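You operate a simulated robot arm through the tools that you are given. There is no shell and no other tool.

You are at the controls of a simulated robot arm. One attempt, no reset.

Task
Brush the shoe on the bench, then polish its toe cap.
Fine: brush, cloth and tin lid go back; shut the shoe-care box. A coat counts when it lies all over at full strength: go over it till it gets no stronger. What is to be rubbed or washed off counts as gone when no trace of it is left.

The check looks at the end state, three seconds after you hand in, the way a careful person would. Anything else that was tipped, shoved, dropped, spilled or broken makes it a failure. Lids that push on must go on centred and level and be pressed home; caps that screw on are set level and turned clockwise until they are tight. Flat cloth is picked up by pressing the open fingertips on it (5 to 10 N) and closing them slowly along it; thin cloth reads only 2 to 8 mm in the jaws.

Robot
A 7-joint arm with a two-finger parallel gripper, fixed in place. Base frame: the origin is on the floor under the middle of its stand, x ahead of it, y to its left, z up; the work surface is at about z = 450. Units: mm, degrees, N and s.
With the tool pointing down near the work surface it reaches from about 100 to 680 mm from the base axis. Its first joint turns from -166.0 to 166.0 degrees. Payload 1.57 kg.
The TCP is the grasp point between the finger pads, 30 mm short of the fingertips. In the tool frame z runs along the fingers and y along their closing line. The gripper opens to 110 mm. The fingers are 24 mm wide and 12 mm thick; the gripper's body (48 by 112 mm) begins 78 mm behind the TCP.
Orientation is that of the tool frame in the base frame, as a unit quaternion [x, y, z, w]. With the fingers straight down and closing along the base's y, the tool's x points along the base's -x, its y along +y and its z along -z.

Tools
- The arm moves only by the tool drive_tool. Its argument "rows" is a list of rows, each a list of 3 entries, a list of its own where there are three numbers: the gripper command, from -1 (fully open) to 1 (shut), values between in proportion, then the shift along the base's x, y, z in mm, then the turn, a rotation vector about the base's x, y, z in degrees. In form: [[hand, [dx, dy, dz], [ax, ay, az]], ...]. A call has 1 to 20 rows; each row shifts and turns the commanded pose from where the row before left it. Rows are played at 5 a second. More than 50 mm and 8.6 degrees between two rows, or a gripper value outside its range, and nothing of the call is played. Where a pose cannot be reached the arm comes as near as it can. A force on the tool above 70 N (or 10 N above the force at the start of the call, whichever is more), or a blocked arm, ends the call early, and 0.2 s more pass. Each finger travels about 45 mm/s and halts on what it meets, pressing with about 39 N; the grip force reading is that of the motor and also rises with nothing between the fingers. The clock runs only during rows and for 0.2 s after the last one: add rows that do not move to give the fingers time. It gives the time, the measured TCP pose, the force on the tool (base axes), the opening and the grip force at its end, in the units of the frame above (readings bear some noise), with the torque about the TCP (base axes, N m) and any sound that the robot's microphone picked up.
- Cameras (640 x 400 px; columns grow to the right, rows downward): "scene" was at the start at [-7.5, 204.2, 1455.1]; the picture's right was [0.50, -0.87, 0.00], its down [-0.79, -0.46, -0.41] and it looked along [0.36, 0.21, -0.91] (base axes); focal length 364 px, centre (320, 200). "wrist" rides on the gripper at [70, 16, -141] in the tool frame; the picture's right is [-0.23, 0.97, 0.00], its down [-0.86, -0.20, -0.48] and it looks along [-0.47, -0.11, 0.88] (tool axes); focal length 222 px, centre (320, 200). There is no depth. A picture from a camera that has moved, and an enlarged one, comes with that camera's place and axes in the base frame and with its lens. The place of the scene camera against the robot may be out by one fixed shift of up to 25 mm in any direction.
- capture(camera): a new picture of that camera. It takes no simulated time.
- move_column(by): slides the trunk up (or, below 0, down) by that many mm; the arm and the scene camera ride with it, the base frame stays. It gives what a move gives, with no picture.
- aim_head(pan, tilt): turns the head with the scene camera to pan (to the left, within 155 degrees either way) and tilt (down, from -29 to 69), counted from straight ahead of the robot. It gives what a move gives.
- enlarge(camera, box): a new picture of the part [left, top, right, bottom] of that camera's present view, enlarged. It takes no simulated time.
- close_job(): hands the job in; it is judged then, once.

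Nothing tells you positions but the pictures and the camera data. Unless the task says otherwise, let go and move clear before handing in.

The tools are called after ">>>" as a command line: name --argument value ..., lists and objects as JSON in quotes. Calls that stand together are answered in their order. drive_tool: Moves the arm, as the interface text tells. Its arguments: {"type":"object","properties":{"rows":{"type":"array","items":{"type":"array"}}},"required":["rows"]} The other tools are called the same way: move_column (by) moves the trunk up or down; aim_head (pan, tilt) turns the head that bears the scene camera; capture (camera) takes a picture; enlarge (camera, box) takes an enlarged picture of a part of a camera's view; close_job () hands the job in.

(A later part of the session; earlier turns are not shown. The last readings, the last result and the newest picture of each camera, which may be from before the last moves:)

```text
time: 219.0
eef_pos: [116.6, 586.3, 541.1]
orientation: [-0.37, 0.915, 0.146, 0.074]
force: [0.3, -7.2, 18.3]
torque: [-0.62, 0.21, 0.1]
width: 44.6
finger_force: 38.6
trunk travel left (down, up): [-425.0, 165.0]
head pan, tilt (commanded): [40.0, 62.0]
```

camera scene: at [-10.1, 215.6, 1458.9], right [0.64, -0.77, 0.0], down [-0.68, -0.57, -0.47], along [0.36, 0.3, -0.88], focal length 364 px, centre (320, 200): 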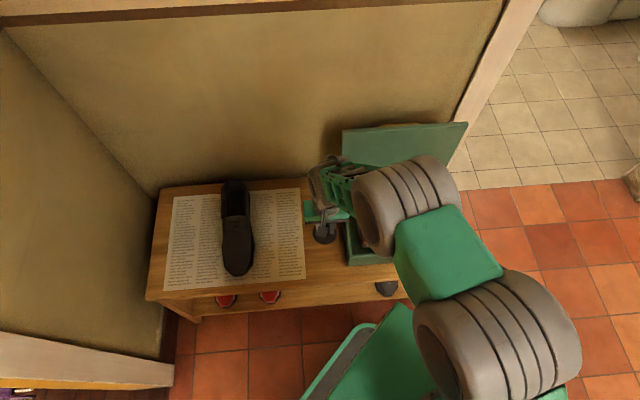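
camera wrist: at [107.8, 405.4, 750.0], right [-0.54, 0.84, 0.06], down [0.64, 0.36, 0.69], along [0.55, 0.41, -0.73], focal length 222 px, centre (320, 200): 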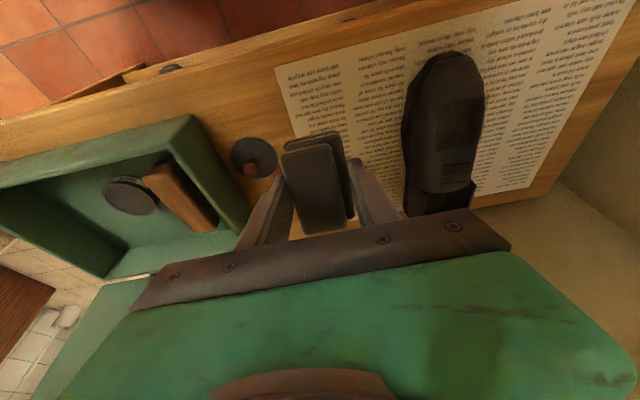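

>>> drive_tool --rows '[[0.7, [0, 0, 1], [-1.41, 1.41, 0]], [0.7, [-3, -3, -1.2], [0, 0, 0]], [0.7, [-3.5, -3.5, -1.3], [0, 0, 0]], [0.7, [-3.5, -3.5, -1.3], [0, 0, 0]], [0.7, [0, 0, 10], [0, 0, 0]], [0.7, [10, 10, 3.8], [0, 0, 0]], [0.7, [0, 0, -9.6], [0, 0, 0]], [0.7, [-3, -3, -1.3], [0, 0, 0]], [0.7, [-3.5, -3.5, -1.3], [0, 0, 0]], [0.7, [-3.5, -3.5, -1.3], [0, 0, 0]], [0.7, [0, 0, 10], [0, 0, 0]], [0.7, [10, 10, 3.8], [0, 0, 0]], [0.7, [0, 0, -9.6], [0, 0, 0]], [0.7, [-3, -3, -1.3], [0, 0, 0]], [0.7, [-3.5, -3.5, -1.3], [0, 0, 0]], [0.7, [-3.5, -3.5, -1.3], [0, 0, 0]], [0.7, [0, 0, 0], [0, 0, 0]]]'

>>> drive_tool --rows '[[0.7, [0, 0, 20], [0, 0, 0]], [0.7, [0, 0, 40], [-4, -4, 0]], [0.7, [18, -26, 30], [-4.3, -4.3, 0]], [0.7, [22, -28, 4], [0, 0, 0]], [0.7, [22, -28, 0], [0, 0, 0]], [0.7, [22, -28, 0], [0, 0, 0]], [0.7, [0, 0, 0], [0, 0, 0]]]'

>>> enlarge --camera "scene" --box '[215, 220, 265, 285]'

>>> enlarge --camera "scene" --box '[222, 230, 256, 264]'

>>> enlarge --camera "wrist" --box '[395, 40, 485, 150]'

```text
time: 222.6
eef_pos: [107.0, 578.8, 538.5]
orientation: [-0.369, 0.917, 0.139, 0.058]
force: [3.0, 1.2, 7.9]
torque: [0.34, -0.36, -0.06]
width: 44.5
finger_force: 39.4
trunk travel left (down, up): [-425.0, 165.0]
head pan, tilt (commanded): [40.0, 62.0]
```

```text
time: 224.2
eef_pos: [189.5, 468.3, 631.7]
orientation: [-0.381, 0.918, 0.045, 0.097]
force: [-0.6, 0.2, -0.3]
torque: [0.01, 0.02, 0.0]
width: 44.4
finger_force: 38.8
trunk travel left (down, up): [-425.0, 165.0]
head pan, tilt (commanded): [40.0, 62.0]
```

```text
6.15 times, centred on (240, 252) of scene
camera zoom: at [-10.1, 214.9, 1458.9], right [0.64, -0.77, 0.0], down [-0.68, -0.57, -0.47], along [0.36, 0.3, -0.88], focal length 2241 px, centre (812, -123)
```

zoom: 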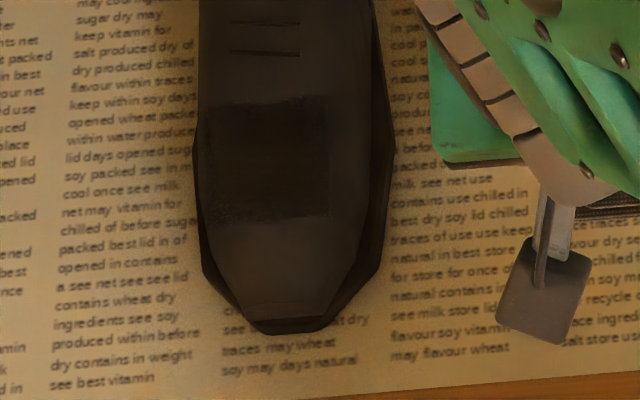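

```text
11.76 times, centred on (239, 247) of scene
camera zoom: at [-10.1, 214.9, 1458.9], right [0.64, -0.77, 0.0], down [-0.68, -0.57, -0.47], along [0.36, 0.3, -0.88], focal length 4284 px, centre (1273, -353)
```

zoom: 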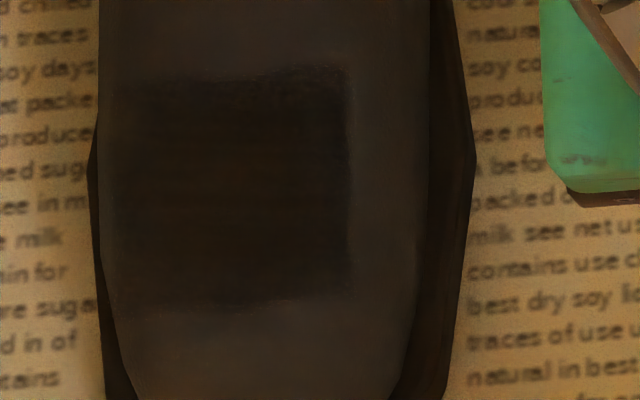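

```text
3.64 times, centred on (440, 95) of wrist
camera zoom: at [109.7, 409.6, 755.0], right [-0.53, 0.84, 0.06], down [0.66, 0.38, 0.65], along [0.53, 0.38, -0.76], focal length 808 px, centre (-116, 582)
```

zoom: 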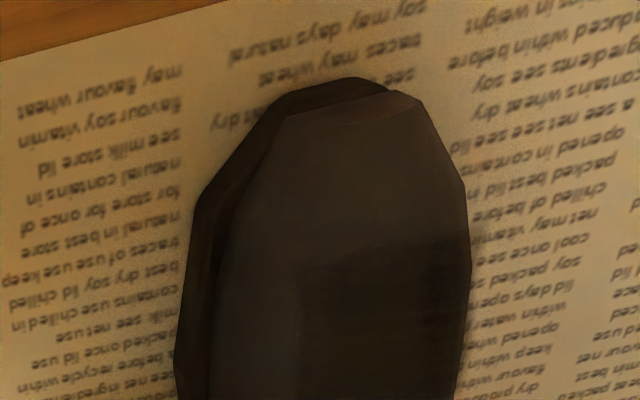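

The coat's outline and darkness haven't changed over the last passes, so it appears saturated. A last close look at the corners before putting things away.

>>> enlarge --camera "scene" --box '[229, 236, 239, 243]'

>>> enlarge --camera "scene" --box '[229, 250, 239, 257]'

>>> enlarge --camera "scene" --box '[246, 235, 256, 242]'

>>> enlarge --camera "scene" --box '[244, 249, 254, 256]'

```text
16.00 times, centred on (234, 240) of scene
camera zoom: at [-10.1, 214.9, 1458.9], right [0.64, -0.77, 0.0], down [-0.68, -0.57, -0.47], along [0.36, 0.3, -0.88], focal length 5826 px, centre (1696, -432)
```

zoom: 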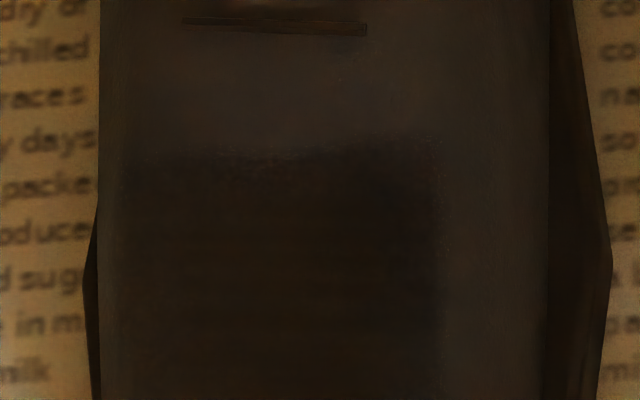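

```text
16.00 times, centred on (234, 254) of scene
camera zoom: at [-10.1, 214.9, 1458.9], right [0.64, -0.77, 0.0], down [-0.68, -0.57, -0.47], along [0.36, 0.3, -0.88], focal length 5826 px, centre (1696, -656)
```

zoom: 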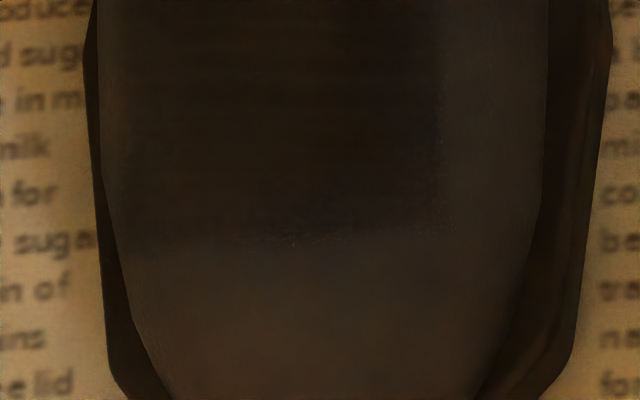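

```text
16.00 times, centred on (251, 238) of scene
camera zoom: at [-10.1, 214.9, 1458.9], right [0.64, -0.77, 0.0], down [-0.68, -0.57, -0.47], along [0.36, 0.3, -0.88], focal length 5826 px, centre (1424, -416)
```

zoom: 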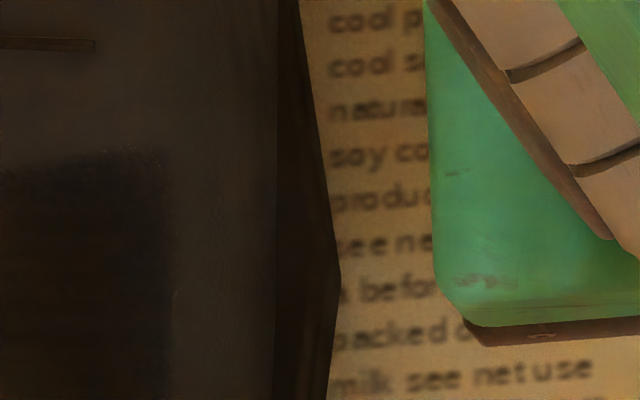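

```text
16.00 times, centred on (249, 252) of scene
camera zoom: at [-10.1, 214.9, 1458.9], right [0.64, -0.77, 0.0], down [-0.68, -0.57, -0.47], along [0.36, 0.3, -0.88], focal length 5826 px, centre (1456, -640)
```

zoom: 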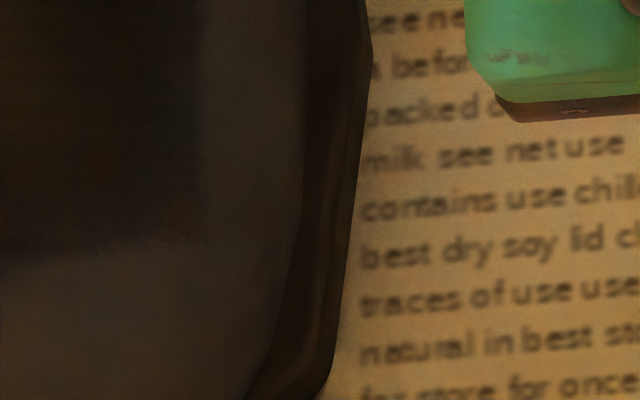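

To be sure that full strength isn't limited by a spent pad, I'll reload the cloth once and give the area another pass, then compare.

>>> drive_tool --rows '[[0.7, [40, -23, 4], [0, 0, 0]], [0.7, [40, -23, 4], [0, 0, 0]], [0.7, [40, -23, 0], [0, 0, 0]], [0.7, [40, -23, 0], [0, 0, 0]], [0.7, [40, -23, 0], [0, 0, 0]], [0.7, [40, -23, 0], [0, 0, 0]], [0.7, [39.5, -22.8, 0], [0, 0, 0]], [0.7, [0, 0, -25], [0, 0, 0]], [0.7, [0, 0, -25], [0, 0, 0]], [0.7, [0, 0, -15], [0, 0, 0]], [0.7, [0, 0, 0], [0, 0, 0]], [0.7, [0, 0, 0], [0, 0, 0]]]'

>>> enlarge --camera "wrist" --box '[220, 40, 420, 230]'

>>> enlarge --camera "scene" --box '[215, 220, 265, 285]'

```text
time: 226.8
eef_pos: [469.7, 305.9, 574.8]
orientation: [-0.381, 0.919, 0.044, 0.097]
force: [-0.8, -1.4, -1.1]
torque: [0.0, 0.0, 0.0]
width: 44.8
finger_force: 39.3
trunk travel left (down, up): [-425.0, 165.0]
head pan, tilt (commanded): [40.0, 62.0]
```

```text
2.11 times, centred on (320, 135) of wrist
camera zoom: at [389.4, 247.8, 696.8], right [-0.53, 0.84, 0.06], down [0.66, 0.38, 0.65], along [0.53, 0.38, -0.76], focal length 468 px, centre (320, 337)
```

zoom: 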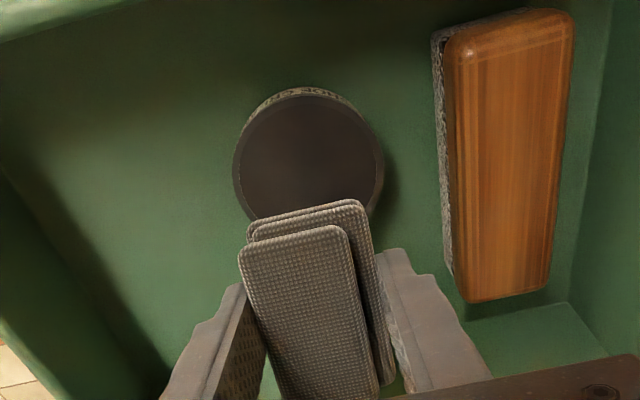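

```text
6.15 times, centred on (240, 252) of scene
camera zoom: at [-10.2, 215.0, 1458.9], right [0.64, -0.77, 0.0], down [-0.68, -0.57, -0.47], along [0.36, 0.3, -0.88], focal length 2241 px, centre (812, -123)
```

zoom: 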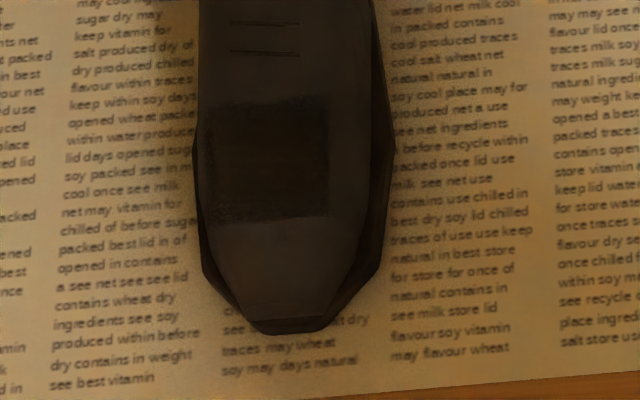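

The pad looks a bit lighter than right after the first dip, so reloading makes sense. Lowering into the cream again.

>>> drive_tool --rows '[[0.7, [1, 1, -20], [0, 0, 0]], [0.7, [0, 0, -14], [0, 0, 0]], [0.7, [0, 0, -4], [0, 0, 0]], [0.7, [0, 0, -2], [0, 0, 0]], [0.7, [0, 0, 0], [0, 0, 0]]]'

```text
time: 228.0
eef_pos: [469.9, 307.0, 534.4]
orientation: [-0.381, 0.918, 0.045, 0.097]
force: [-0.4, 0.8, 0.8]
torque: [-0.04, -0.01, 0.0]
width: 44.4
finger_force: 39.2
trunk travel left (down, up): [-425.0, 165.0]
head pan, tilt (commanded): [40.0, 62.0]
```

>>> drive_tool --rows '[[0.7, [0, 0, -2], [0, 0, 0]], [0.7, [0, 0, -1.5], [0, 0, 0]], [0.7, [3, -3, 0], [0, 0, 0]], [0.7, [-3, 3, 0], [0, 0, 0]], [0.7, [-3, 3, 0], [0, 0, 0]], [0.7, [3, -3, 0], [0, 0, 0]], [0.7, [3, 3, 0], [0, 0, 0]], [0.7, [-3, -3, 0], [0, 0, 0]], [0.7, [3, -3, 0], [0, 0, 0]], [0.7, [-3, 3, 0], [0, 0, 0]], [0.7, [0, 0, 0], [0, 0, 0]]]'

>>> enlarge --camera "wrist" --box '[220, 40, 420, 230]'

```text
time: 230.4
eef_pos: [469.4, 305.0, 529.9]
orientation: [-0.381, 0.919, 0.044, 0.096]
force: [0.4, -0.5, -0.9]
torque: [0.03, 0.0, 0.0]
width: 44.6
finger_force: 38.8
trunk travel left (down, up): [-425.0, 165.0]
head pan, tilt (commanded): [40.0, 62.0]
```

```text
2.11 times, centred on (320, 135) of wrist
camera zoom: at [389.2, 247.4, 653.7], right [-0.53, 0.84, 0.06], down [0.66, 0.38, 0.65], along [0.53, 0.38, -0.76], focal length 468 px, centre (320, 337)
```

zoom: 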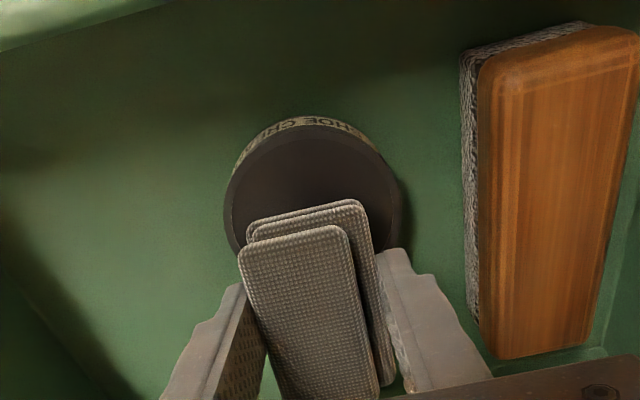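

>>> drive_tool --rows '[[0.7, [0, 0, -2], [0, 0, 0]], [0.7, [0, 0, -1], [0, 0, 0]], [0.7, [0, 0, 0], [0, 0, 0]]]'

```text
time: 231.2
eef_pos: [470.9, 305.7, 530.5]
orientation: [-0.381, 0.918, 0.045, 0.1]
force: [-3.5, -4.9, 26.1]
torque: [-0.81, 0.47, 0.0]
width: 44.8
finger_force: 39.0
trunk travel left (down, up): [-425.0, 165.0]
head pan, tilt (commanded): [40.0, 62.0]
```

>>> drive_tool --rows '[[0.7, [0, 0, 1.2], [0, 0, 0]], [0.7, [3, -3, 0], [0, 0, 0]], [0.7, [-3, 3, 0], [0, 0, 0]], [0.7, [-3, 3, 0], [0, 0, 0]], [0.7, [3, -3, 0], [0, 0, 0]], [0.7, [3, 3, 0], [0, 0, 0]], [0.7, [-3, -3, 0], [0, 0, 0]], [0.7, [3, -3, 0], [0, 0, 0]], [0.7, [-3, 3, 0], [0, 0, 0]], [0.7, [0, 0, 0], [0, 0, 0]]]'

>>> enlarge --camera "wrist" --box '[220, 40, 420, 230]'

```text
time: 233.4
eef_pos: [470.4, 306.0, 530.2]
orientation: [-0.381, 0.918, 0.045, 0.098]
force: [6.0, -3.8, 13.6]
torque: [-0.5, -0.12, 0.14]
width: 44.5
finger_force: 39.1
trunk travel left (down, up): [-425.0, 165.0]
head pan, tilt (commanded): [40.0, 62.0]
```

```text
2.11 times, centred on (320, 135) of wrist
camera zoom: at [390.1, 247.6, 652.3], right [-0.53, 0.84, 0.05], down [0.66, 0.38, 0.65], along [0.53, 0.38, -0.76], focal length 468 px, centre (320, 337)
```

zoom: 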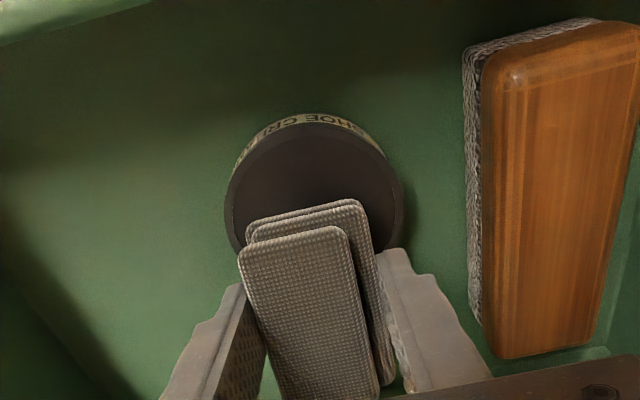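

Contact with the cream is confirmed at the pad's front edge. Lifting and returning to the shoe for another pass.

>>> drive_tool --rows '[[0.7, [0, 0, 15], [0, 0, 0]], [0.7, [0, 0, 35], [0, 0, 0]], [0.7, [0, 0, 40], [0, 0, 0]], [0.7, [0, 0, 20], [0, 0, 0]], [0.7, [-40, 32, 0], [0.7, -0.7, 0]], [0.7, [-37, 30, 0], [0.7, -0.7, 0]], [0.7, [-37, 30, 0], [0, 0, 0]], [0.7, [-37, 30, 0], [0, 0, 0]], [0.7, [-37, 30, 0], [0, 0, 0]], [0.7, [-37, 30, 0], [0, 0, 0]], [0.7, [-37, 30, 0], [0, 0, 0]], [0.7, [-37, 30, 0], [0, 0, 0]], [0.7, [-37, 30, 0], [0, 0, 0]], [0.7, [-37, 30, 0], [0, 0, 0]], [0.7, [0, 0, -30], [0, 0, 0]], [0.7, [0, 0, -40], [0, 0, 0]], [0.7, [0, 0, -15], [0, 0, 0]], [0.7, [0, 0, 0], [0, 0, 0]]]'

>>> capture --camera "wrist"

```text
refused: row 5 steps farther than a row can; nothing moved
```

```text
taken
camera wrist: at [390.1, 247.6, 652.3], right [-0.53, 0.84, 0.05], down [0.66, 0.38, 0.65], along [0.53, 0.38, -0.76], focal length 222 px, centre (320, 200)
```

wrist: 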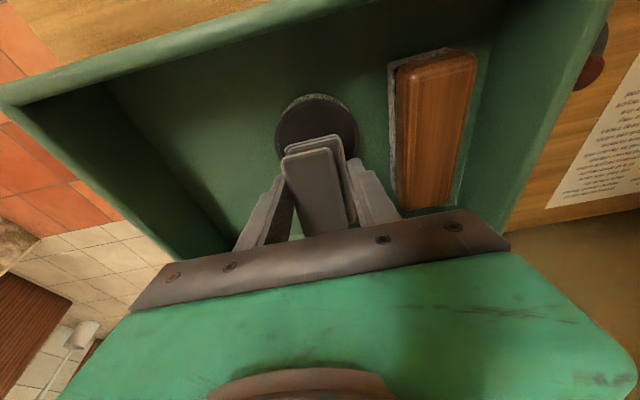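

>>> drive_tool --rows '[[0.7, [0, 0, 15], [0, 0, 0]], [0.7, [0, 0, 35], [0, 0, 0]], [0.7, [0, 0, 40], [0, 0, 0]], [0.7, [0, 0, 20], [0, 0, 0]], [0.7, [-37.3, 30.3, 0], [0.7, -0.7, 0]], [0.7, [-37.3, 30.3, 0], [0.7, -0.7, 0]], [0.7, [-37.3, 30.3, 0], [0, 0, 0]], [0.7, [-37.3, 30.3, 0], [0, 0, 0]], [0.7, [-37.3, 30.3, 0], [0, 0, 0]], [0.7, [-37.3, 30.3, 0], [0, 0, 0]], [0.7, [-37.3, 30.3, 0], [0, 0, 0]], [0.7, [-37.3, 30.3, 0], [0, 0, 0]], [0.7, [-37.3, 30.3, 0], [0, 0, 0]], [0.7, [-37.3, 30.3, 0], [0, 0, 0]], [0.7, [0, 0, -35], [0, 0, 0]], [0.7, [0, 0, -40], [0, 0, 0]], [0.7, [0, 0, -15], [0, 0, 0]], [0.7, [0, 0, 0], [0, 0, 0]]]'

```text
time: 237.2
eef_pos: [96.3, 609.2, 550.2]
orientation: [-0.38, 0.917, 0.051, 0.113]
force: [0.3, 0.7, -0.1]
torque: [-0.01, -0.01, 0.02]
width: 44.6
finger_force: 39.4
trunk travel left (down, up): [-425.0, 165.0]
head pan, tilt (commanded): [40.0, 62.0]
```

>>> drive_tool --rows '[[0.7, [0, 0, -3], [0, 0, 0]], [0.7, [0, 0, -2], [0, 0, 0]], [0.7, [0, 0, -2], [0, 0, 0]], [0.7, [0, 0, 0], [0, 0, 0]]]'

```text
time: 238.2
eef_pos: [96.7, 610.5, 545.0]
orientation: [-0.38, 0.917, 0.051, 0.113]
force: [-1.4, -8.3, 13.3]
torque: [-0.21, -0.21, -0.11]
width: 44.4
finger_force: 38.5
trunk travel left (down, up): [-425.0, 165.0]
head pan, tilt (commanded): [40.0, 62.0]
```

>>> drive_tool --rows '[[0.7, [-3.5, -3.5, -1.4], [0, 0, 0]], [0.7, [-3.5, -3.5, -1.4], [0, 0, 0]], [0.7, [-3.5, -3.5, -1.4], [0, 0, 0]], [0.7, [0, 0, 10], [0, 0, 0]], [0.7, [10.5, 10.5, 4.2], [0, 0, 0]], [0.7, [0, 0, -9.8], [0, 0, 0]], [0.7, [-3.5, -3.5, -1.4], [0, 0, 0]], [0.7, [-3.5, -3.5, -1.4], [0, 0, 0]], [0.7, [-3.5, -3.5, -1.4], [0, 0, 0]], [0.7, [0, 0, 10], [0, 0, 0]], [0.7, [10.5, 10.5, 4.2], [0, 0, 0]], [0.7, [0, 0, -9.8], [0, 0, 0]], [0.7, [-3.5, -3.5, -1.4], [0, 0, 0]], [0.7, [-3.5, -3.5, -1.4], [0, 0, 0]], [0.7, [-3.5, -3.5, -1.4], [0, 0, 0]], [0.7, [0, 0, 0], [0, 0, 0]]]'

```text
time: 241.6
eef_pos: [85.8, 599.7, 540.7]
orientation: [-0.381, 0.916, 0.054, 0.113]
force: [1.3, 6.7, 15.9]
torque: [0.22, -0.16, 0.03]
width: 44.5
finger_force: 38.9
trunk travel left (down, up): [-425.0, 165.0]
head pan, tilt (commanded): [40.0, 62.0]
```

>>> drive_tool --rows '[[0.7, [0, 0, 10], [-3.54, -3.54, 0]], [0.7, [-3.5, 20, 3], [-3.54, -3.54, 0]], [0.7, [0, 0, -8], [0, 0, 0]], [0.7, [0, 0, -2], [0, 0, 0]], [0.7, [0, 0, 0], [0, 0, 0]]]'

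```text
time: 242.8
eef_pos: [83.9, 620.0, 542.6]
orientation: [-0.389, 0.909, -0.029, 0.146]
force: [-0.3, -2.8, 4.1]
torque: [-0.24, 0.05, 0.02]
width: 44.6
finger_force: 39.4
trunk travel left (down, up): [-425.0, 165.0]
head pan, tilt (commanded): [40.0, 62.0]
```

>>> drive_tool --rows '[[0.7, [-3.5, -3.5, -2], [-1.06, 1.06, 0]], [0.7, [-3.5, -3.5, -1.4], [0, 0, 0]], [0.7, [-3.5, -3.5, -1.4], [0, 0, 0]], [0.7, [0, 0, 10], [0, 0, 0]], [0.7, [10.5, 10.5, 4.2], [0, 0, 0]], [0.7, [0, 0, -9.8], [0, 0, 0]], [0.7, [-3.5, -3.5, -1.4], [0, 0, 0]], [0.7, [-3.5, -3.5, -1.4], [0, 0, 0]], [0.7, [-3.5, -3.5, -1.4], [0, 0, 0]], [0.7, [0, 0, 10], [0, 0, 0]], [0.7, [10.5, 10.5, 4.2], [0, 0, 0]], [0.7, [0, 0, -9.8], [0, 0, 0]], [0.7, [-3.5, -3.5, -1.4], [0, 0, 0]], [0.7, [-3.5, -3.5, -1.4], [0, 0, 0]], [0.7, [-3.5, -3.5, -1.4], [0, 0, 0]], [0.7, [0, 0, 0], [0, 0, 0]]]'

```text
time: 246.2
eef_pos: [72.2, 610.6, 538.6]
orientation: [-0.39, 0.91, -0.031, 0.134]
force: [1.8, 4.8, 11.1]
torque: [0.54, -0.51, 0.11]
width: 44.5
finger_force: 38.9
trunk travel left (down, up): [-425.0, 165.0]
head pan, tilt (commanded): [40.0, 62.0]
```

Now the right side, rolled the other way.

>>> drive_tool --rows '[[0.7, [0, 0, 18], [0, 0, 0]], [0.7, [13, -5, 0], [4.7, 4.7, 0]], [0.7, [13, -5, 0], [4.7, 4.7, 0]], [0.7, [13, -5, 0], [4.7, 4.7, 0]], [0.7, [0, 0, -10], [0, 0, 0]], [0.7, [0, 0, -3], [0, 0, 0]], [0.7, [0, 0, 0], [0, 0, 0]]]'

```text
time: 247.8
eef_pos: [112.2, 594.9, 542.9]
orientation: [-0.373, 0.916, 0.128, 0.069]
force: [-4.6, -5.9, 15.0]
torque: [0.34, -0.41, -0.05]
width: 44.6
finger_force: 39.0
trunk travel left (down, up): [-425.0, 165.0]
head pan, tilt (commanded): [40.0, 62.0]
```

>>> drive_tool --rows '[[0.7, [-3.5, -3.5, -1.2], [0, 0, 0]], [0.7, [-3.5, -3.5, -1.4], [0, 0, 0]], [0.7, [-3.5, -3.5, -1.4], [0, 0, 0]], [0.7, [0, 0, 10], [0, 0, 0]], [0.7, [10.5, 10.5, 4.0], [0, 0, 0]], [0.7, [0, 0, -9.8], [0, 0, 0]], [0.7, [-3.5, -3.5, -1.4], [0, 0, 0]], [0.7, [-3.5, -3.5, -1.4], [0, 0, 0]], [0.7, [-3.5, -3.5, -1.4], [0, 0, 0]], [0.7, [0, 0, 10], [0, 0, 0]], [0.7, [10.5, 10.5, 4.0], [0, 0, 0]], [0.7, [0, 0, -9.8], [0, 0, 0]], [0.7, [-3.5, -3.5, -1.4], [0, 0, 0]], [0.7, [-3.5, -3.5, -1.4], [0, 0, 0]], [0.7, [-3.5, -3.5, -1.4], [0, 0, 0]], [0.7, [0, 0, 0], [0, 0, 0]]]'

>>> drive_tool --rows '[[0.7, [0, 0, 20], [0, 0, 0]], [0.7, [0, 0, 40], [-3.54, -3.54, 0]], [0.7, [18, -26, 30], [-3.3, -3.3, 0]], [0.7, [23, -30, 4], [0, 0, 0]], [0.7, [23, -30, 0], [0, 0, 0]], [0.7, [23, -30, 0], [0, 0, 0]], [0.7, [0, 0, 0], [0, 0, 0]]]'

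>>> enlarge --camera "scene" --box '[215, 220, 265, 285]'

>>> enlarge --camera "scene" --box '[222, 230, 256, 264]'

>>> enlarge --camera "scene" --box '[229, 236, 239, 243]'

```text
time: 251.2
eef_pos: [101.0, 583.8, 539.5]
orientation: [-0.372, 0.917, 0.126, 0.069]
force: [4.3, 1.5, 8.6]
torque: [0.21, -0.36, -0.06]
width: 44.7
finger_force: 38.1
trunk travel left (down, up): [-425.0, 165.0]
head pan, tilt (commanded): [40.0, 62.0]
```

```text
time: 252.8
eef_pos: [189.6, 465.7, 633.7]
orientation: [-0.383, 0.917, 0.048, 0.101]
force: [-0.1, 0.0, -0.5]
torque: [0.04, 0.01, -0.03]
width: 44.7
finger_force: 38.8
trunk travel left (down, up): [-425.0, 165.0]
head pan, tilt (commanded): [40.0, 62.0]
```

```text
6.15 times, centred on (240, 252) of scene
camera zoom: at [-10.1, 214.8, 1458.9], right [0.64, -0.77, 0.0], down [-0.68, -0.57, -0.47], along [0.36, 0.3, -0.88], focal length 2241 px, centre (812, -123)
```

zoom: 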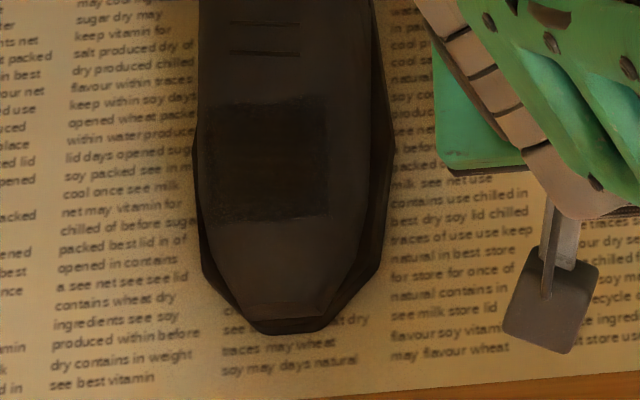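

```text
11.76 times, centred on (239, 247) of scene
camera zoom: at [-10.1, 214.8, 1458.9], right [0.64, -0.77, 0.0], down [-0.68, -0.57, -0.47], along [0.36, 0.3, -0.88], focal length 4284 px, centre (1273, -353)
```

zoom: 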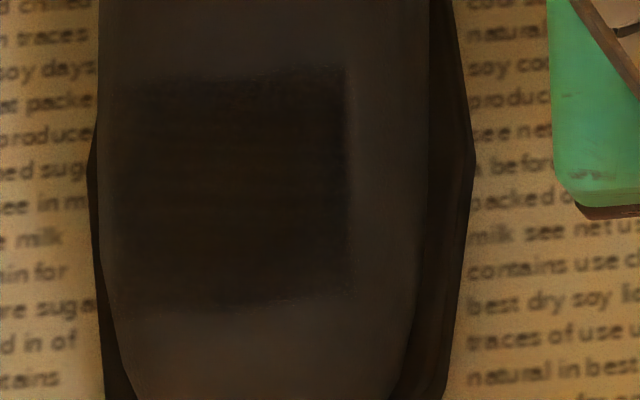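

```text
16.00 times, centred on (234, 240) of scene
camera zoom: at [-10.1, 214.8, 1458.9], right [0.64, -0.77, 0.0], down [-0.68, -0.57, -0.47], along [0.36, 0.3, -0.88], focal length 5826 px, centre (1696, -432)
```

zoom: 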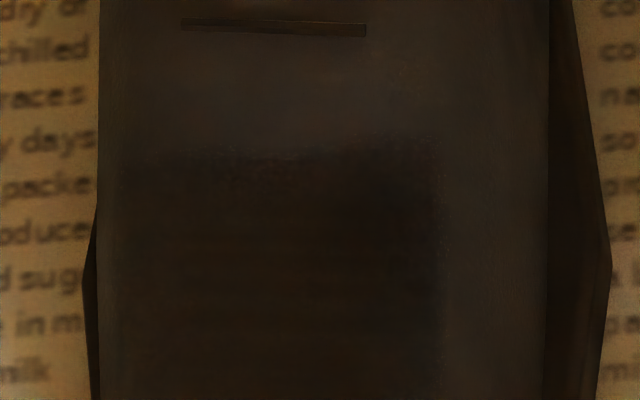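

No change after reloading, so the coat is at full strength. Now I'll return the cloth: straighten the hand and carry it over its spot in the box.

>>> drive_tool --rows '[[0.7, [37.5, -24.6, 5], [-4.53, 4.53, 0]], [0.7, [37.5, -24.6, 5], [-4.53, 4.53, 0]], [0.7, [37.5, -24.6, 0], [0, 0, 0]], [0.7, [37.5, -24.6, 0], [0, 0, 0]], [0.7, [37.5, -24.6, 0], [0, 0, 0]], [0.7, [37.5, -24.6, 0], [0, 0, 0]], [0.7, [37.5, -24.6, 0], [0, 0, 0]], [0.7, [37.5, -24.6, 0], [0, 0, 0]], [0.7, [37.4, -24.6, 0], [0, 0, 0]], [0.7, [0, 0, 0], [0, 0, 0]], [0.7, [0, 0, 0], [0, 0, 0]]]'

>>> capture --camera "wrist"

>>> enlarge --camera "scene" --box '[335, 150, 475, 270]'

```text
time: 255.2
eef_pos: [525.9, 245.5, 643.8]
orientation: [-0.384, 0.923, 0.007, -0.003]
force: [1.0, 0.0, -0.9]
torque: [0.0, -0.02, 0.0]
width: 44.7
finger_force: 38.9
trunk travel left (down, up): [-425.0, 165.0]
head pan, tilt (commanded): [40.0, 62.0]
```

```text
taken
camera wrist: at [467.1, 207.1, 784.7], right [-0.53, 0.85, 0.01], down [0.75, 0.46, 0.47], along [0.4, 0.26, -0.88], focal length 222 px, centre (320, 200)
```

wrist: 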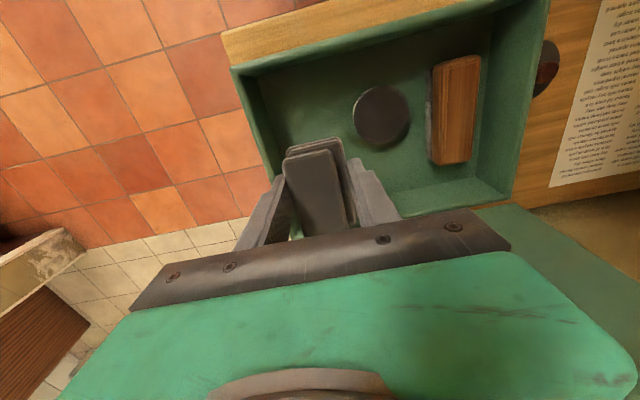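

```text
3.33 times, centred on (405, 210) of scene
camera zoom: at [-10.2, 215.0, 1458.9], right [0.64, -0.77, 0.0], down [-0.68, -0.57, -0.47], along [0.36, 0.3, -0.88], focal length 1214 px, centre (37, 167)
```

zoom: 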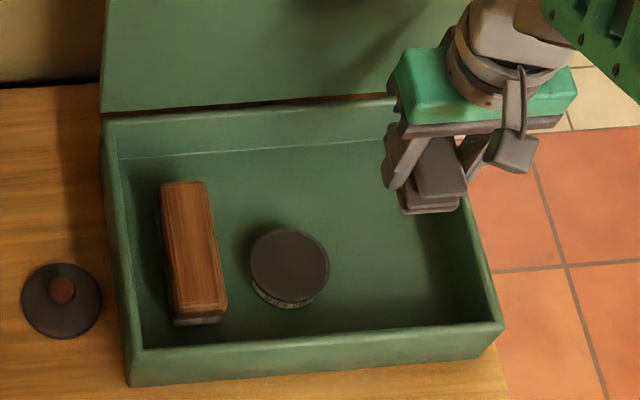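

Over the cloth's place. Lowering it to the floor of the box.

>>> drive_tool --rows '[[0.7, [0.7, -0.7, -35], [0, 0, 0]], [0.7, [0, 0, -35], [0, 0, 0]], [0.7, [0, 0, -35], [0, 0, 0]], [0.7, [0, 0, -20], [0, 0, 0]], [0.7, [0, 0, -10], [0, 0, 0]], [0.7, [0, 0, -4], [0, 0, 0]], [0.7, [0, 0, 0], [0, 0, 0]]]'

>>> enlarge --camera "wrist" --box '[220, 50, 420, 230]'

```text
time: 256.8
eef_pos: [526.3, 244.2, 503.9]
orientation: [-0.384, 0.923, 0.006, -0.004]
force: [0.1, 0.0, -0.3]
torque: [0.03, -0.01, 0.0]
width: 44.8
finger_force: 38.9
trunk travel left (down, up): [-425.0, 165.0]
head pan, tilt (commanded): [40.0, 62.0]
```

```text
2.22 times, centred on (320, 140) of wrist
camera zoom: at [467.1, 204.6, 644.3], right [-0.53, 0.85, 0.01], down [0.75, 0.46, 0.47], along [0.4, 0.26, -0.88], focal length 494 px, centre (320, 333)
```

zoom: 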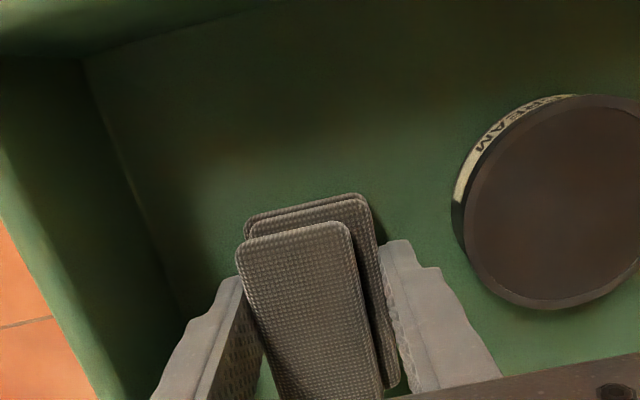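

>>> drive_tool --rows '[[0.7, [0, 0, -2], [0, 0, 0]], [0.7, [0, 0, -1.5], [0, 0, 0]], [0.7, [0, 0, -1], [0, 0, 0]], [0.7, [0, 0, 0], [0, 0, 0]]]'

```text
time: 257.8
eef_pos: [527.4, 244.8, 500.7]
orientation: [-0.384, 0.923, 0.007, -0.001]
force: [-2.8, -2.5, 18.7]
torque: [-0.78, 0.18, -0.08]
width: 44.4
finger_force: 39.3
trunk travel left (down, up): [-425.0, 165.0]
head pan, tilt (commanded): [40.0, 62.0]
```

The cloth is on the floor of the box. Releasing and rising.

>>> drive_tool --rows '[[0.7, [0, 0, 0.8], [0, 0, 0]], [0.18, [0, 0, 0], [0, 0, 0]], [0.1, [0, 0, 0], [0, 0, 0]], [0.02, [0, 0, 0], [0, 0, 0]], [0, [0, 0, 0], [0, 0, 0]], [0, [0, 0, 8], [0, 0, 0]], [0, [0, 0, 25], [0, 0, 0]], [0, [0, 0, 40], [0, 0, 0]], [0, [0, 0, 45], [0, 0, 0]], [0, [0, 0, 0], [0, 0, 0]]]'

>>> capture --camera "wrist"

>>> enlarge --camera "scene" --box '[335, 150, 475, 270]'

```text
time: 260.0
eef_pos: [525.9, 243.5, 619.0]
orientation: [-0.384, 0.923, 0.007, -0.003]
force: [0.2, 0.3, 0.7]
torque: [-0.01, -0.02, 0.01]
width: 54.9
finger_force: 0.0
trunk travel left (down, up): [-425.0, 165.0]
head pan, tilt (commanded): [40.0, 62.0]
```

```text
taken
camera wrist: at [466.6, 205.2, 760.2], right [-0.53, 0.85, 0.01], down [0.75, 0.46, 0.47], along [0.4, 0.26, -0.88], focal length 222 px, centre (320, 200)
```

wrist: 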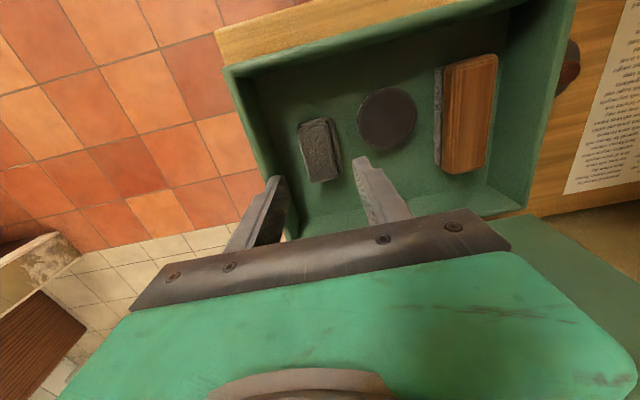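

```text
3.33 times, centred on (405, 210) of scene
camera zoom: at [-10.5, 214.8, 1458.9], right [0.64, -0.77, 0.0], down [-0.68, -0.57, -0.47], along [0.36, 0.3, -0.88], focal length 1214 px, centre (37, 167)
```

zoom: 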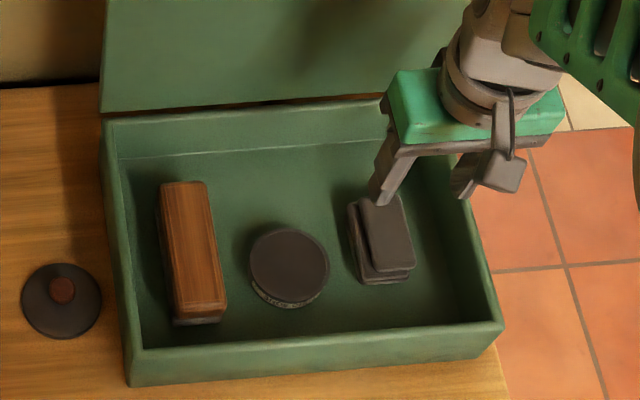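

Cloth is back. Before fetching the lid I'll compare the tin's position with where it was when I took the lid off.

>>> enlarge --camera "scene" --box '[335, 170, 475, 270]'

>>> drive_tool --rows '[[0, [-22, 17, 0], [0, 0, 0]], [0, [-22, 17, 0], [-0.3, 0.3, 0]], [0, [-22, 17.5, -10], [0, 0, 0]], [0, [0, 0, 0], [0, 0, 0]], [0, [0, 0, 0], [0, 0, 0]]]'

>>> enlarge --camera "wrist" --box '[240, 60, 400, 220]'

```text
4.00 times, centred on (405, 220) of scene
camera zoom: at [-10.5, 214.8, 1458.9], right [0.64, -0.77, 0.0], down [-0.68, -0.57, -0.47], along [0.36, 0.3, -0.88], focal length 1457 px, centre (-20, 120)
```

zoom: 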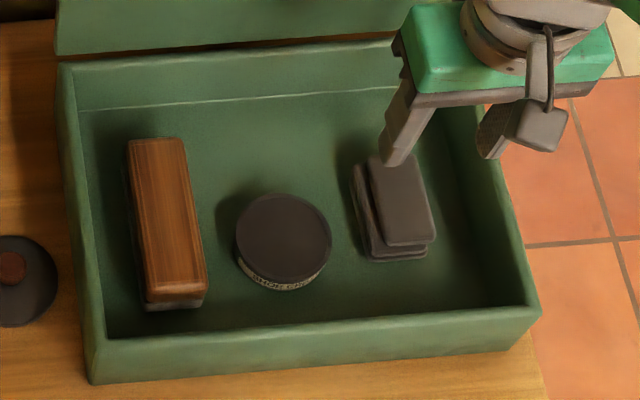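

```text
time: 261.2
eef_pos: [460.0, 296.4, 606.4]
orientation: [-0.384, 0.923, 0.005, -0.007]
force: [-0.1, 1.0, 0.2]
torque: [-0.02, 0.04, -0.03]
width: 55.0
finger_force: 0.0
trunk travel left (down, up): [-425.0, 165.0]
head pan, tilt (commanded): [40.0, 62.0]
```

```text
2.50 times, centred on (320, 140) of wrist
camera zoom: at [401.2, 258.7, 748.7], right [-0.53, 0.85, 0.01], down [0.75, 0.46, 0.47], along [0.39, 0.26, -0.88], focal length 555 px, centre (320, 350)
```

zoom: 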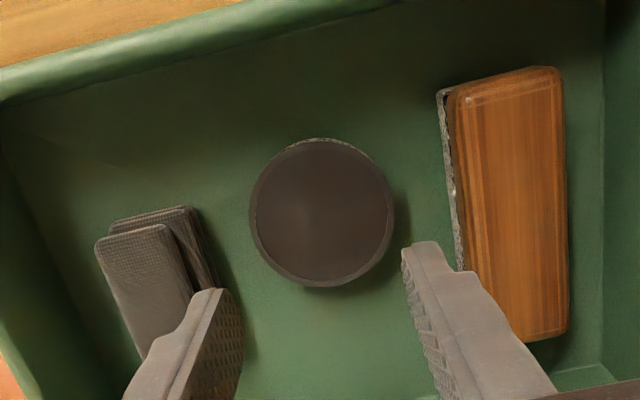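

The tin hasn't moved. I'll level the hand exactly and go back to the lid on the bench.

>>> drive_tool --rows '[[0, [-30.9, 29.4, 4], [-0.22, -0.96, 0]], [0, [-30.9, 29.4, 0], [0, 0, 0]], [0, [-30.9, 29.4, 0], [0, 0, 0]], [0, [-30.9, 29.4, 0], [0, 0, 0]], [0, [-30.9, 29.4, 0], [0, 0, 0]], [0.1, [0, 0, 0], [0, 0, 0]], [0.1, [0, 0, 0], [0, 0, 0]]]'

>>> enlarge --camera "wrist" --box '[240, 60, 400, 220]'

```text
time: 262.8
eef_pos: [306.2, 443.6, 611.9]
orientation: [-0.385, 0.923, 0.0, 0.0]
force: [0.0, -0.3, -0.6]
torque: [0.01, 0.01, 0.01]
width: 49.3
finger_force: 0.0
trunk travel left (down, up): [-425.0, 165.0]
head pan, tilt (commanded): [40.0, 62.0]
```

```text
2.50 times, centred on (320, 140) of wrist
camera zoom: at [243.8, 406.5, 752.2], right [-0.53, 0.85, 0.0], down [0.74, 0.47, 0.48], along [0.41, 0.25, -0.88], focal length 555 px, centre (320, 350)
```

zoom: 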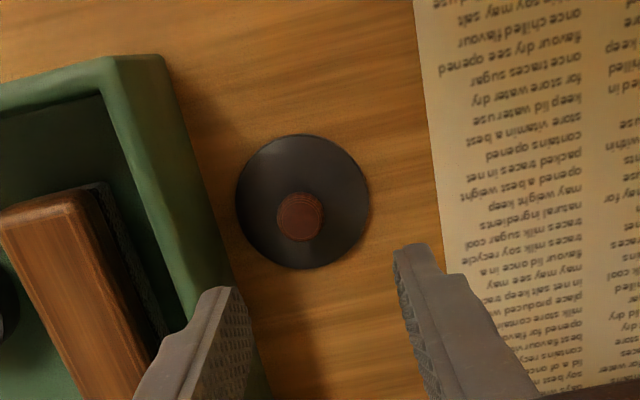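

The lid sits ~10 mm toward the box from where I let go. I'll align with the knob and descend partway for a check.

>>> drive_tool --rows '[[0.1, [6.8, -7.6, 0], [0, 0, 0]], [0.1, [0, 0, -35], [0, 0, 0]], [0.1, [0, 0, -30], [0, 0, 0]], [0.1, [0, 0, -15], [0, 0, 0]], [0.1, [0, 0, 0], [0, 0, 0]]]'

>>> enlarge --camera "wrist" --box '[240, 60, 400, 220]'

```text
time: 264.0
eef_pos: [310.2, 435.0, 531.5]
orientation: [-0.384, 0.923, 0.001, 0.001]
force: [0.0, -0.2, 0.4]
torque: [-0.03, -0.02, 0.01]
width: 49.5
finger_force: 0.1
trunk travel left (down, up): [-425.0, 165.0]
head pan, tilt (commanded): [40.0, 62.0]
```

```text
2.50 times, centred on (320, 140) of wrist
camera zoom: at [249.1, 397.6, 671.6], right [-0.53, 0.85, 0.0], down [0.74, 0.47, 0.48], along [0.41, 0.25, -0.88], focal length 555 px, centre (320, 350)
```

zoom: 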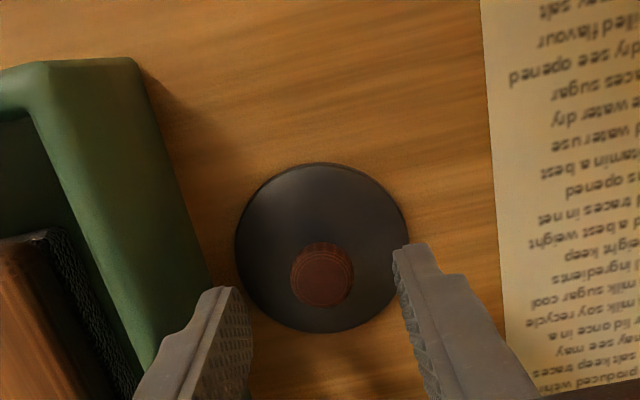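

Aligned over the knob. Narrowing the fingers a little and descending to the same relative grip height as before.

>>> drive_tool --rows '[[0.35, [0, 0, -10], [0, 0, 0]], [0.35, [0, 0, -14], [0, 0, 0]], [0.35, [0, 0, -10], [0, 0, 0]], [0.35, [0, 0, -5], [0, 0, 0]], [0.35, [0, 0, 0], [0, 0, 0]]]'

>>> enlarge --camera "wrist" --box '[240, 80, 400, 240]'

```text
time: 265.2
eef_pos: [313.4, 434.6, 491.5]
orientation: [-0.384, 0.923, 0.0, 0.0]
force: [-0.4, 0.5, -1.0]
torque: [-0.02, 0.0, 0.01]
width: 36.0
finger_force: 0.1
trunk travel left (down, up): [-425.0, 165.0]
head pan, tilt (commanded): [40.0, 62.0]
```

```text
2.50 times, centred on (320, 160) of wrist
camera zoom: at [251.5, 397.5, 632.3], right [-0.53, 0.85, 0.0], down [0.74, 0.47, 0.48], along [0.41, 0.25, -0.88], focal length 555 px, centre (320, 300)
```

zoom: 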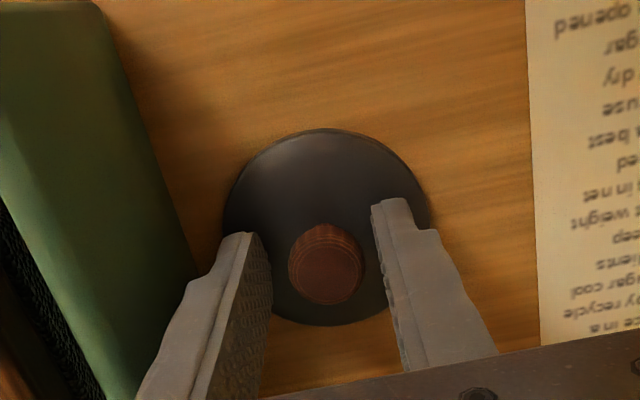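

>>> drive_tool --rows '[[0.35, [0, 0, -2], [0, 0, 0]], [0.45, [0, 0, 0], [0, 0, 0]], [0.55, [0, 0, 0], [0, 0, 0]], [0.6, [0, 0, 0], [0, 0, 0]], [0.9, [0, 0, 0], [0, 0, 0]], [0.9, [0, 0, 0], [0, 0, 0]], [0.9, [0, 0, 0], [0, 0, 0]]]'

>>> enlarge --camera "wrist" --box '[240, 80, 400, 240]'

```text
time: 266.8
eef_pos: [313.1, 434.7, 490.6]
orientation: [-0.384, 0.923, 0.0, 0.0]
force: [0.1, 0.2, -0.4]
torque: [-0.01, -0.01, -0.01]
width: 21.9
finger_force: 34.9
trunk travel left (down, up): [-425.0, 165.0]
head pan, tilt (commanded): [40.0, 62.0]
```

```text
2.50 times, centred on (320, 160) of wrist
camera zoom: at [251.2, 397.9, 630.6], right [-0.53, 0.85, 0.0], down [0.74, 0.47, 0.48], along [0.41, 0.25, -0.88], focal length 555 px, centre (320, 300)
```

zoom: 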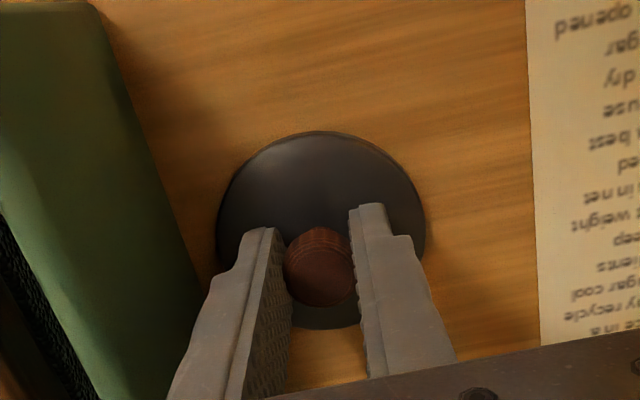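

Gripped at exactly the same relative position as originally. Lifting the lid and carrying it back over the tin.

>>> drive_tool --rows '[[0.9, [0, 0, 10], [0, 0, 0]], [0.9, [0, 0, 30], [0, 0, 0]], [0.9, [0, 0, 40], [0, 0, 0]], [0.9, [0, 0, 30], [0, 0, 0]], [0.9, [28.9, -27.7, 0], [0, 0, 0]], [0.9, [28.9, -27.7, 0], [0, 0, 0]], [0.9, [28.9, -27.7, 0], [0, 0, 0]], [0.9, [28.9, -27.7, 0], [0, 0, 0]], [0.9, [28.9, -27.7, 0], [0, 0, 0]], [0.9, [0, 0, -20], [0, 0, 0]], [0.9, [0, 0, 0], [0, 0, 0]], [0.9, [0, 0, 0], [0, 0, 0]]]'

>>> enlarge --camera "wrist" --box '[240, 60, 400, 220]'

>>> enlarge --camera "scene" --box '[370, 190, 430, 250]'

```text
time: 269.4
eef_pos: [457.7, 298.0, 580.0]
orientation: [-0.384, 0.923, 0.0, -0.001]
force: [-0.5, 0.4, 0.0]
torque: [0.06, -0.02, 0.02]
width: 21.7
finger_force: 34.8
trunk travel left (down, up): [-425.0, 165.0]
head pan, tilt (commanded): [40.0, 62.0]
```

```text
2.50 times, centred on (320, 140) of wrist
camera zoom: at [396.6, 260.7, 720.4], right [-0.53, 0.85, 0.0], down [0.74, 0.47, 0.48], along [0.41, 0.25, -0.88], focal length 555 px, centre (320, 350)
```

zoom: 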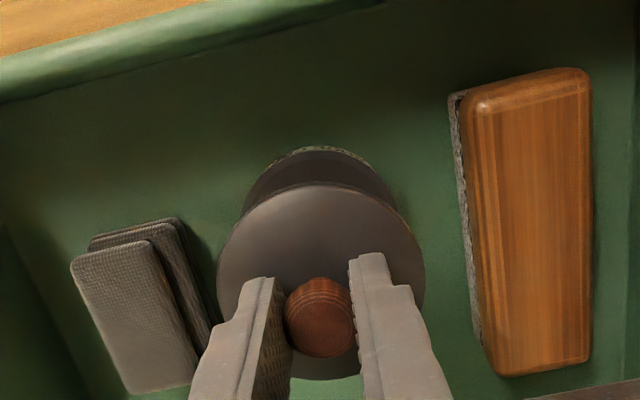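

```text
6.67 times, centred on (400, 220) of scene
camera zoom: at [-10.2, 215.0, 1458.9], right [0.64, -0.77, 0.0], down [-0.68, -0.57, -0.47], along [0.36, 0.3, -0.88], focal length 2428 px, centre (-213, 67)
```

zoom: 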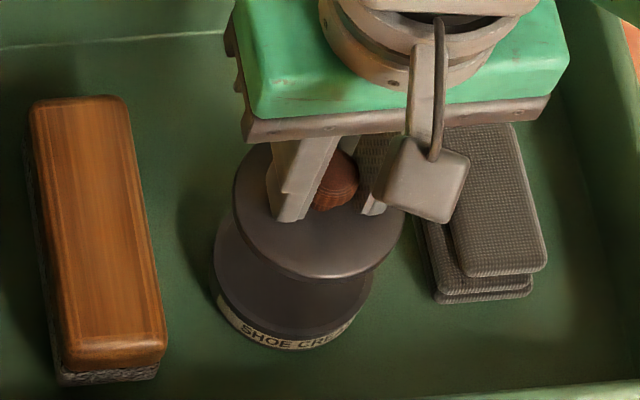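

The lid and tin are aligned within about a millimetre. Lowering to the tin.

>>> drive_tool --rows '[[0.9, [0, 0, -20], [0, 0, 0]], [0.9, [0, 0, -15], [0, 0, 0]], [0.9, [0, 0, -8], [0, 0, 0]], [0.9, [0, 0, -4], [0, 0, 0]], [0.9, [0, 0, 0], [0, 0, 0]]]'

>>> enlarge --camera "wrist" --box '[240, 60, 400, 220]'

>>> enlarge --camera "scene" --box '[370, 190, 430, 250]'

```text
time: 270.6
eef_pos: [456.8, 297.6, 533.6]
orientation: [-0.385, 0.923, 0.0, 0.001]
force: [0.2, 0.8, 0.3]
torque: [0.0, 0.0, -0.03]
width: 22.0
finger_force: 34.7
trunk travel left (down, up): [-425.0, 165.0]
head pan, tilt (commanded): [40.0, 62.0]
```

```text
2.50 times, centred on (320, 140) of wrist
camera zoom: at [395.7, 260.4, 673.5], right [-0.53, 0.85, 0.0], down [0.74, 0.47, 0.48], along [0.41, 0.25, -0.88], focal length 555 px, centre (320, 350)
```

zoom: 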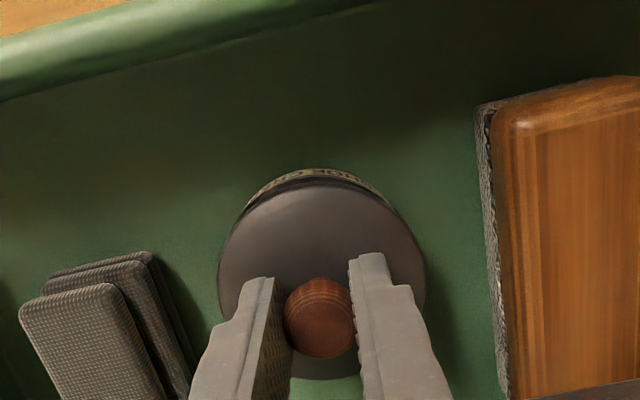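

```text
6.67 times, centred on (400, 220) of scene
camera zoom: at [-10.1, 215.0, 1458.9], right [0.64, -0.77, 0.0], down [-0.68, -0.57, -0.47], along [0.36, 0.3, -0.88], focal length 2428 px, centre (-213, 67)
```

zoom: 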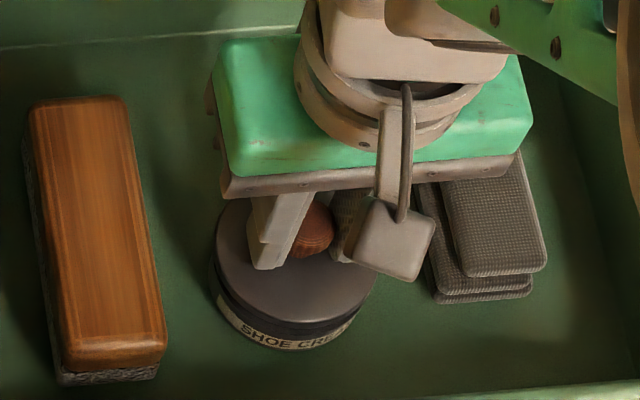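

Alignment is good in both views. Lowering the last millimetres and pressing home.

>>> drive_tool --rows '[[0.9, [0, 0, -3], [0, 0, 0]], [0.9, [0, 0, -2], [0, 0, 0]], [0.9, [0, 0, -2], [0, 0, 0]], [0.9, [0, 0, -1], [0, 0, 0]], [0.9, [0, 0, 0], [0, 0, 0]]]'

>>> enlarge --camera "scene" --box '[370, 190, 430, 250]'

```text
time: 271.8
eef_pos: [456.1, 297.4, 526.2]
orientation: [-0.385, 0.923, 0.0, 0.0]
force: [0.2, -0.6, 0.1]
torque: [-0.03, 0.0, -0.05]
width: 22.1
finger_force: 34.9
trunk travel left (down, up): [-425.0, 165.0]
head pan, tilt (commanded): [40.0, 62.0]
```

```text
6.67 times, centred on (400, 220) of scene
camera zoom: at [-10.2, 215.0, 1458.9], right [0.64, -0.77, 0.0], down [-0.68, -0.57, -0.47], along [0.36, 0.3, -0.88], focal length 2428 px, centre (-213, 67)
```

zoom: 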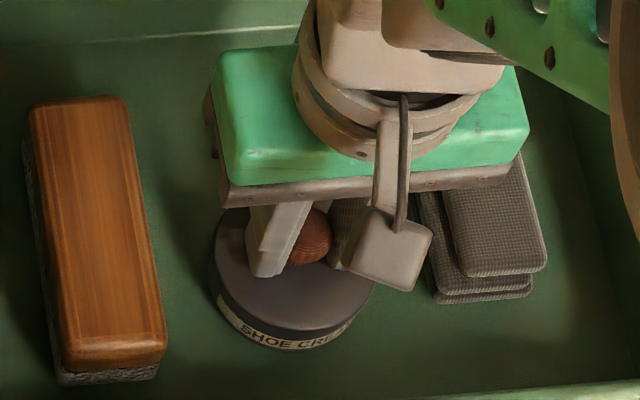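

>>> drive_tool --rows '[[0.9, [0, 0, -1.5], [0, 0, 0]], [0.9, [0, 0, -1.5], [0, 0, 0]], [0.9, [0, 0, -1], [0, 0, 0]], [0.9, [0, 0, 0], [0, 0, 0]]]'

```text
time: 272.8
eef_pos: [457.3, 296.6, 523.9]
orientation: [-0.384, 0.923, 0.0, 0.003]
force: [-9.3, -8.6, 38.3]
torque: [-0.31, 0.35, 0.01]
width: 21.8
finger_force: 34.8
trunk travel left (down, up): [-425.0, 165.0]
head pan, tilt (commanded): [40.0, 62.0]
heard: snap
```

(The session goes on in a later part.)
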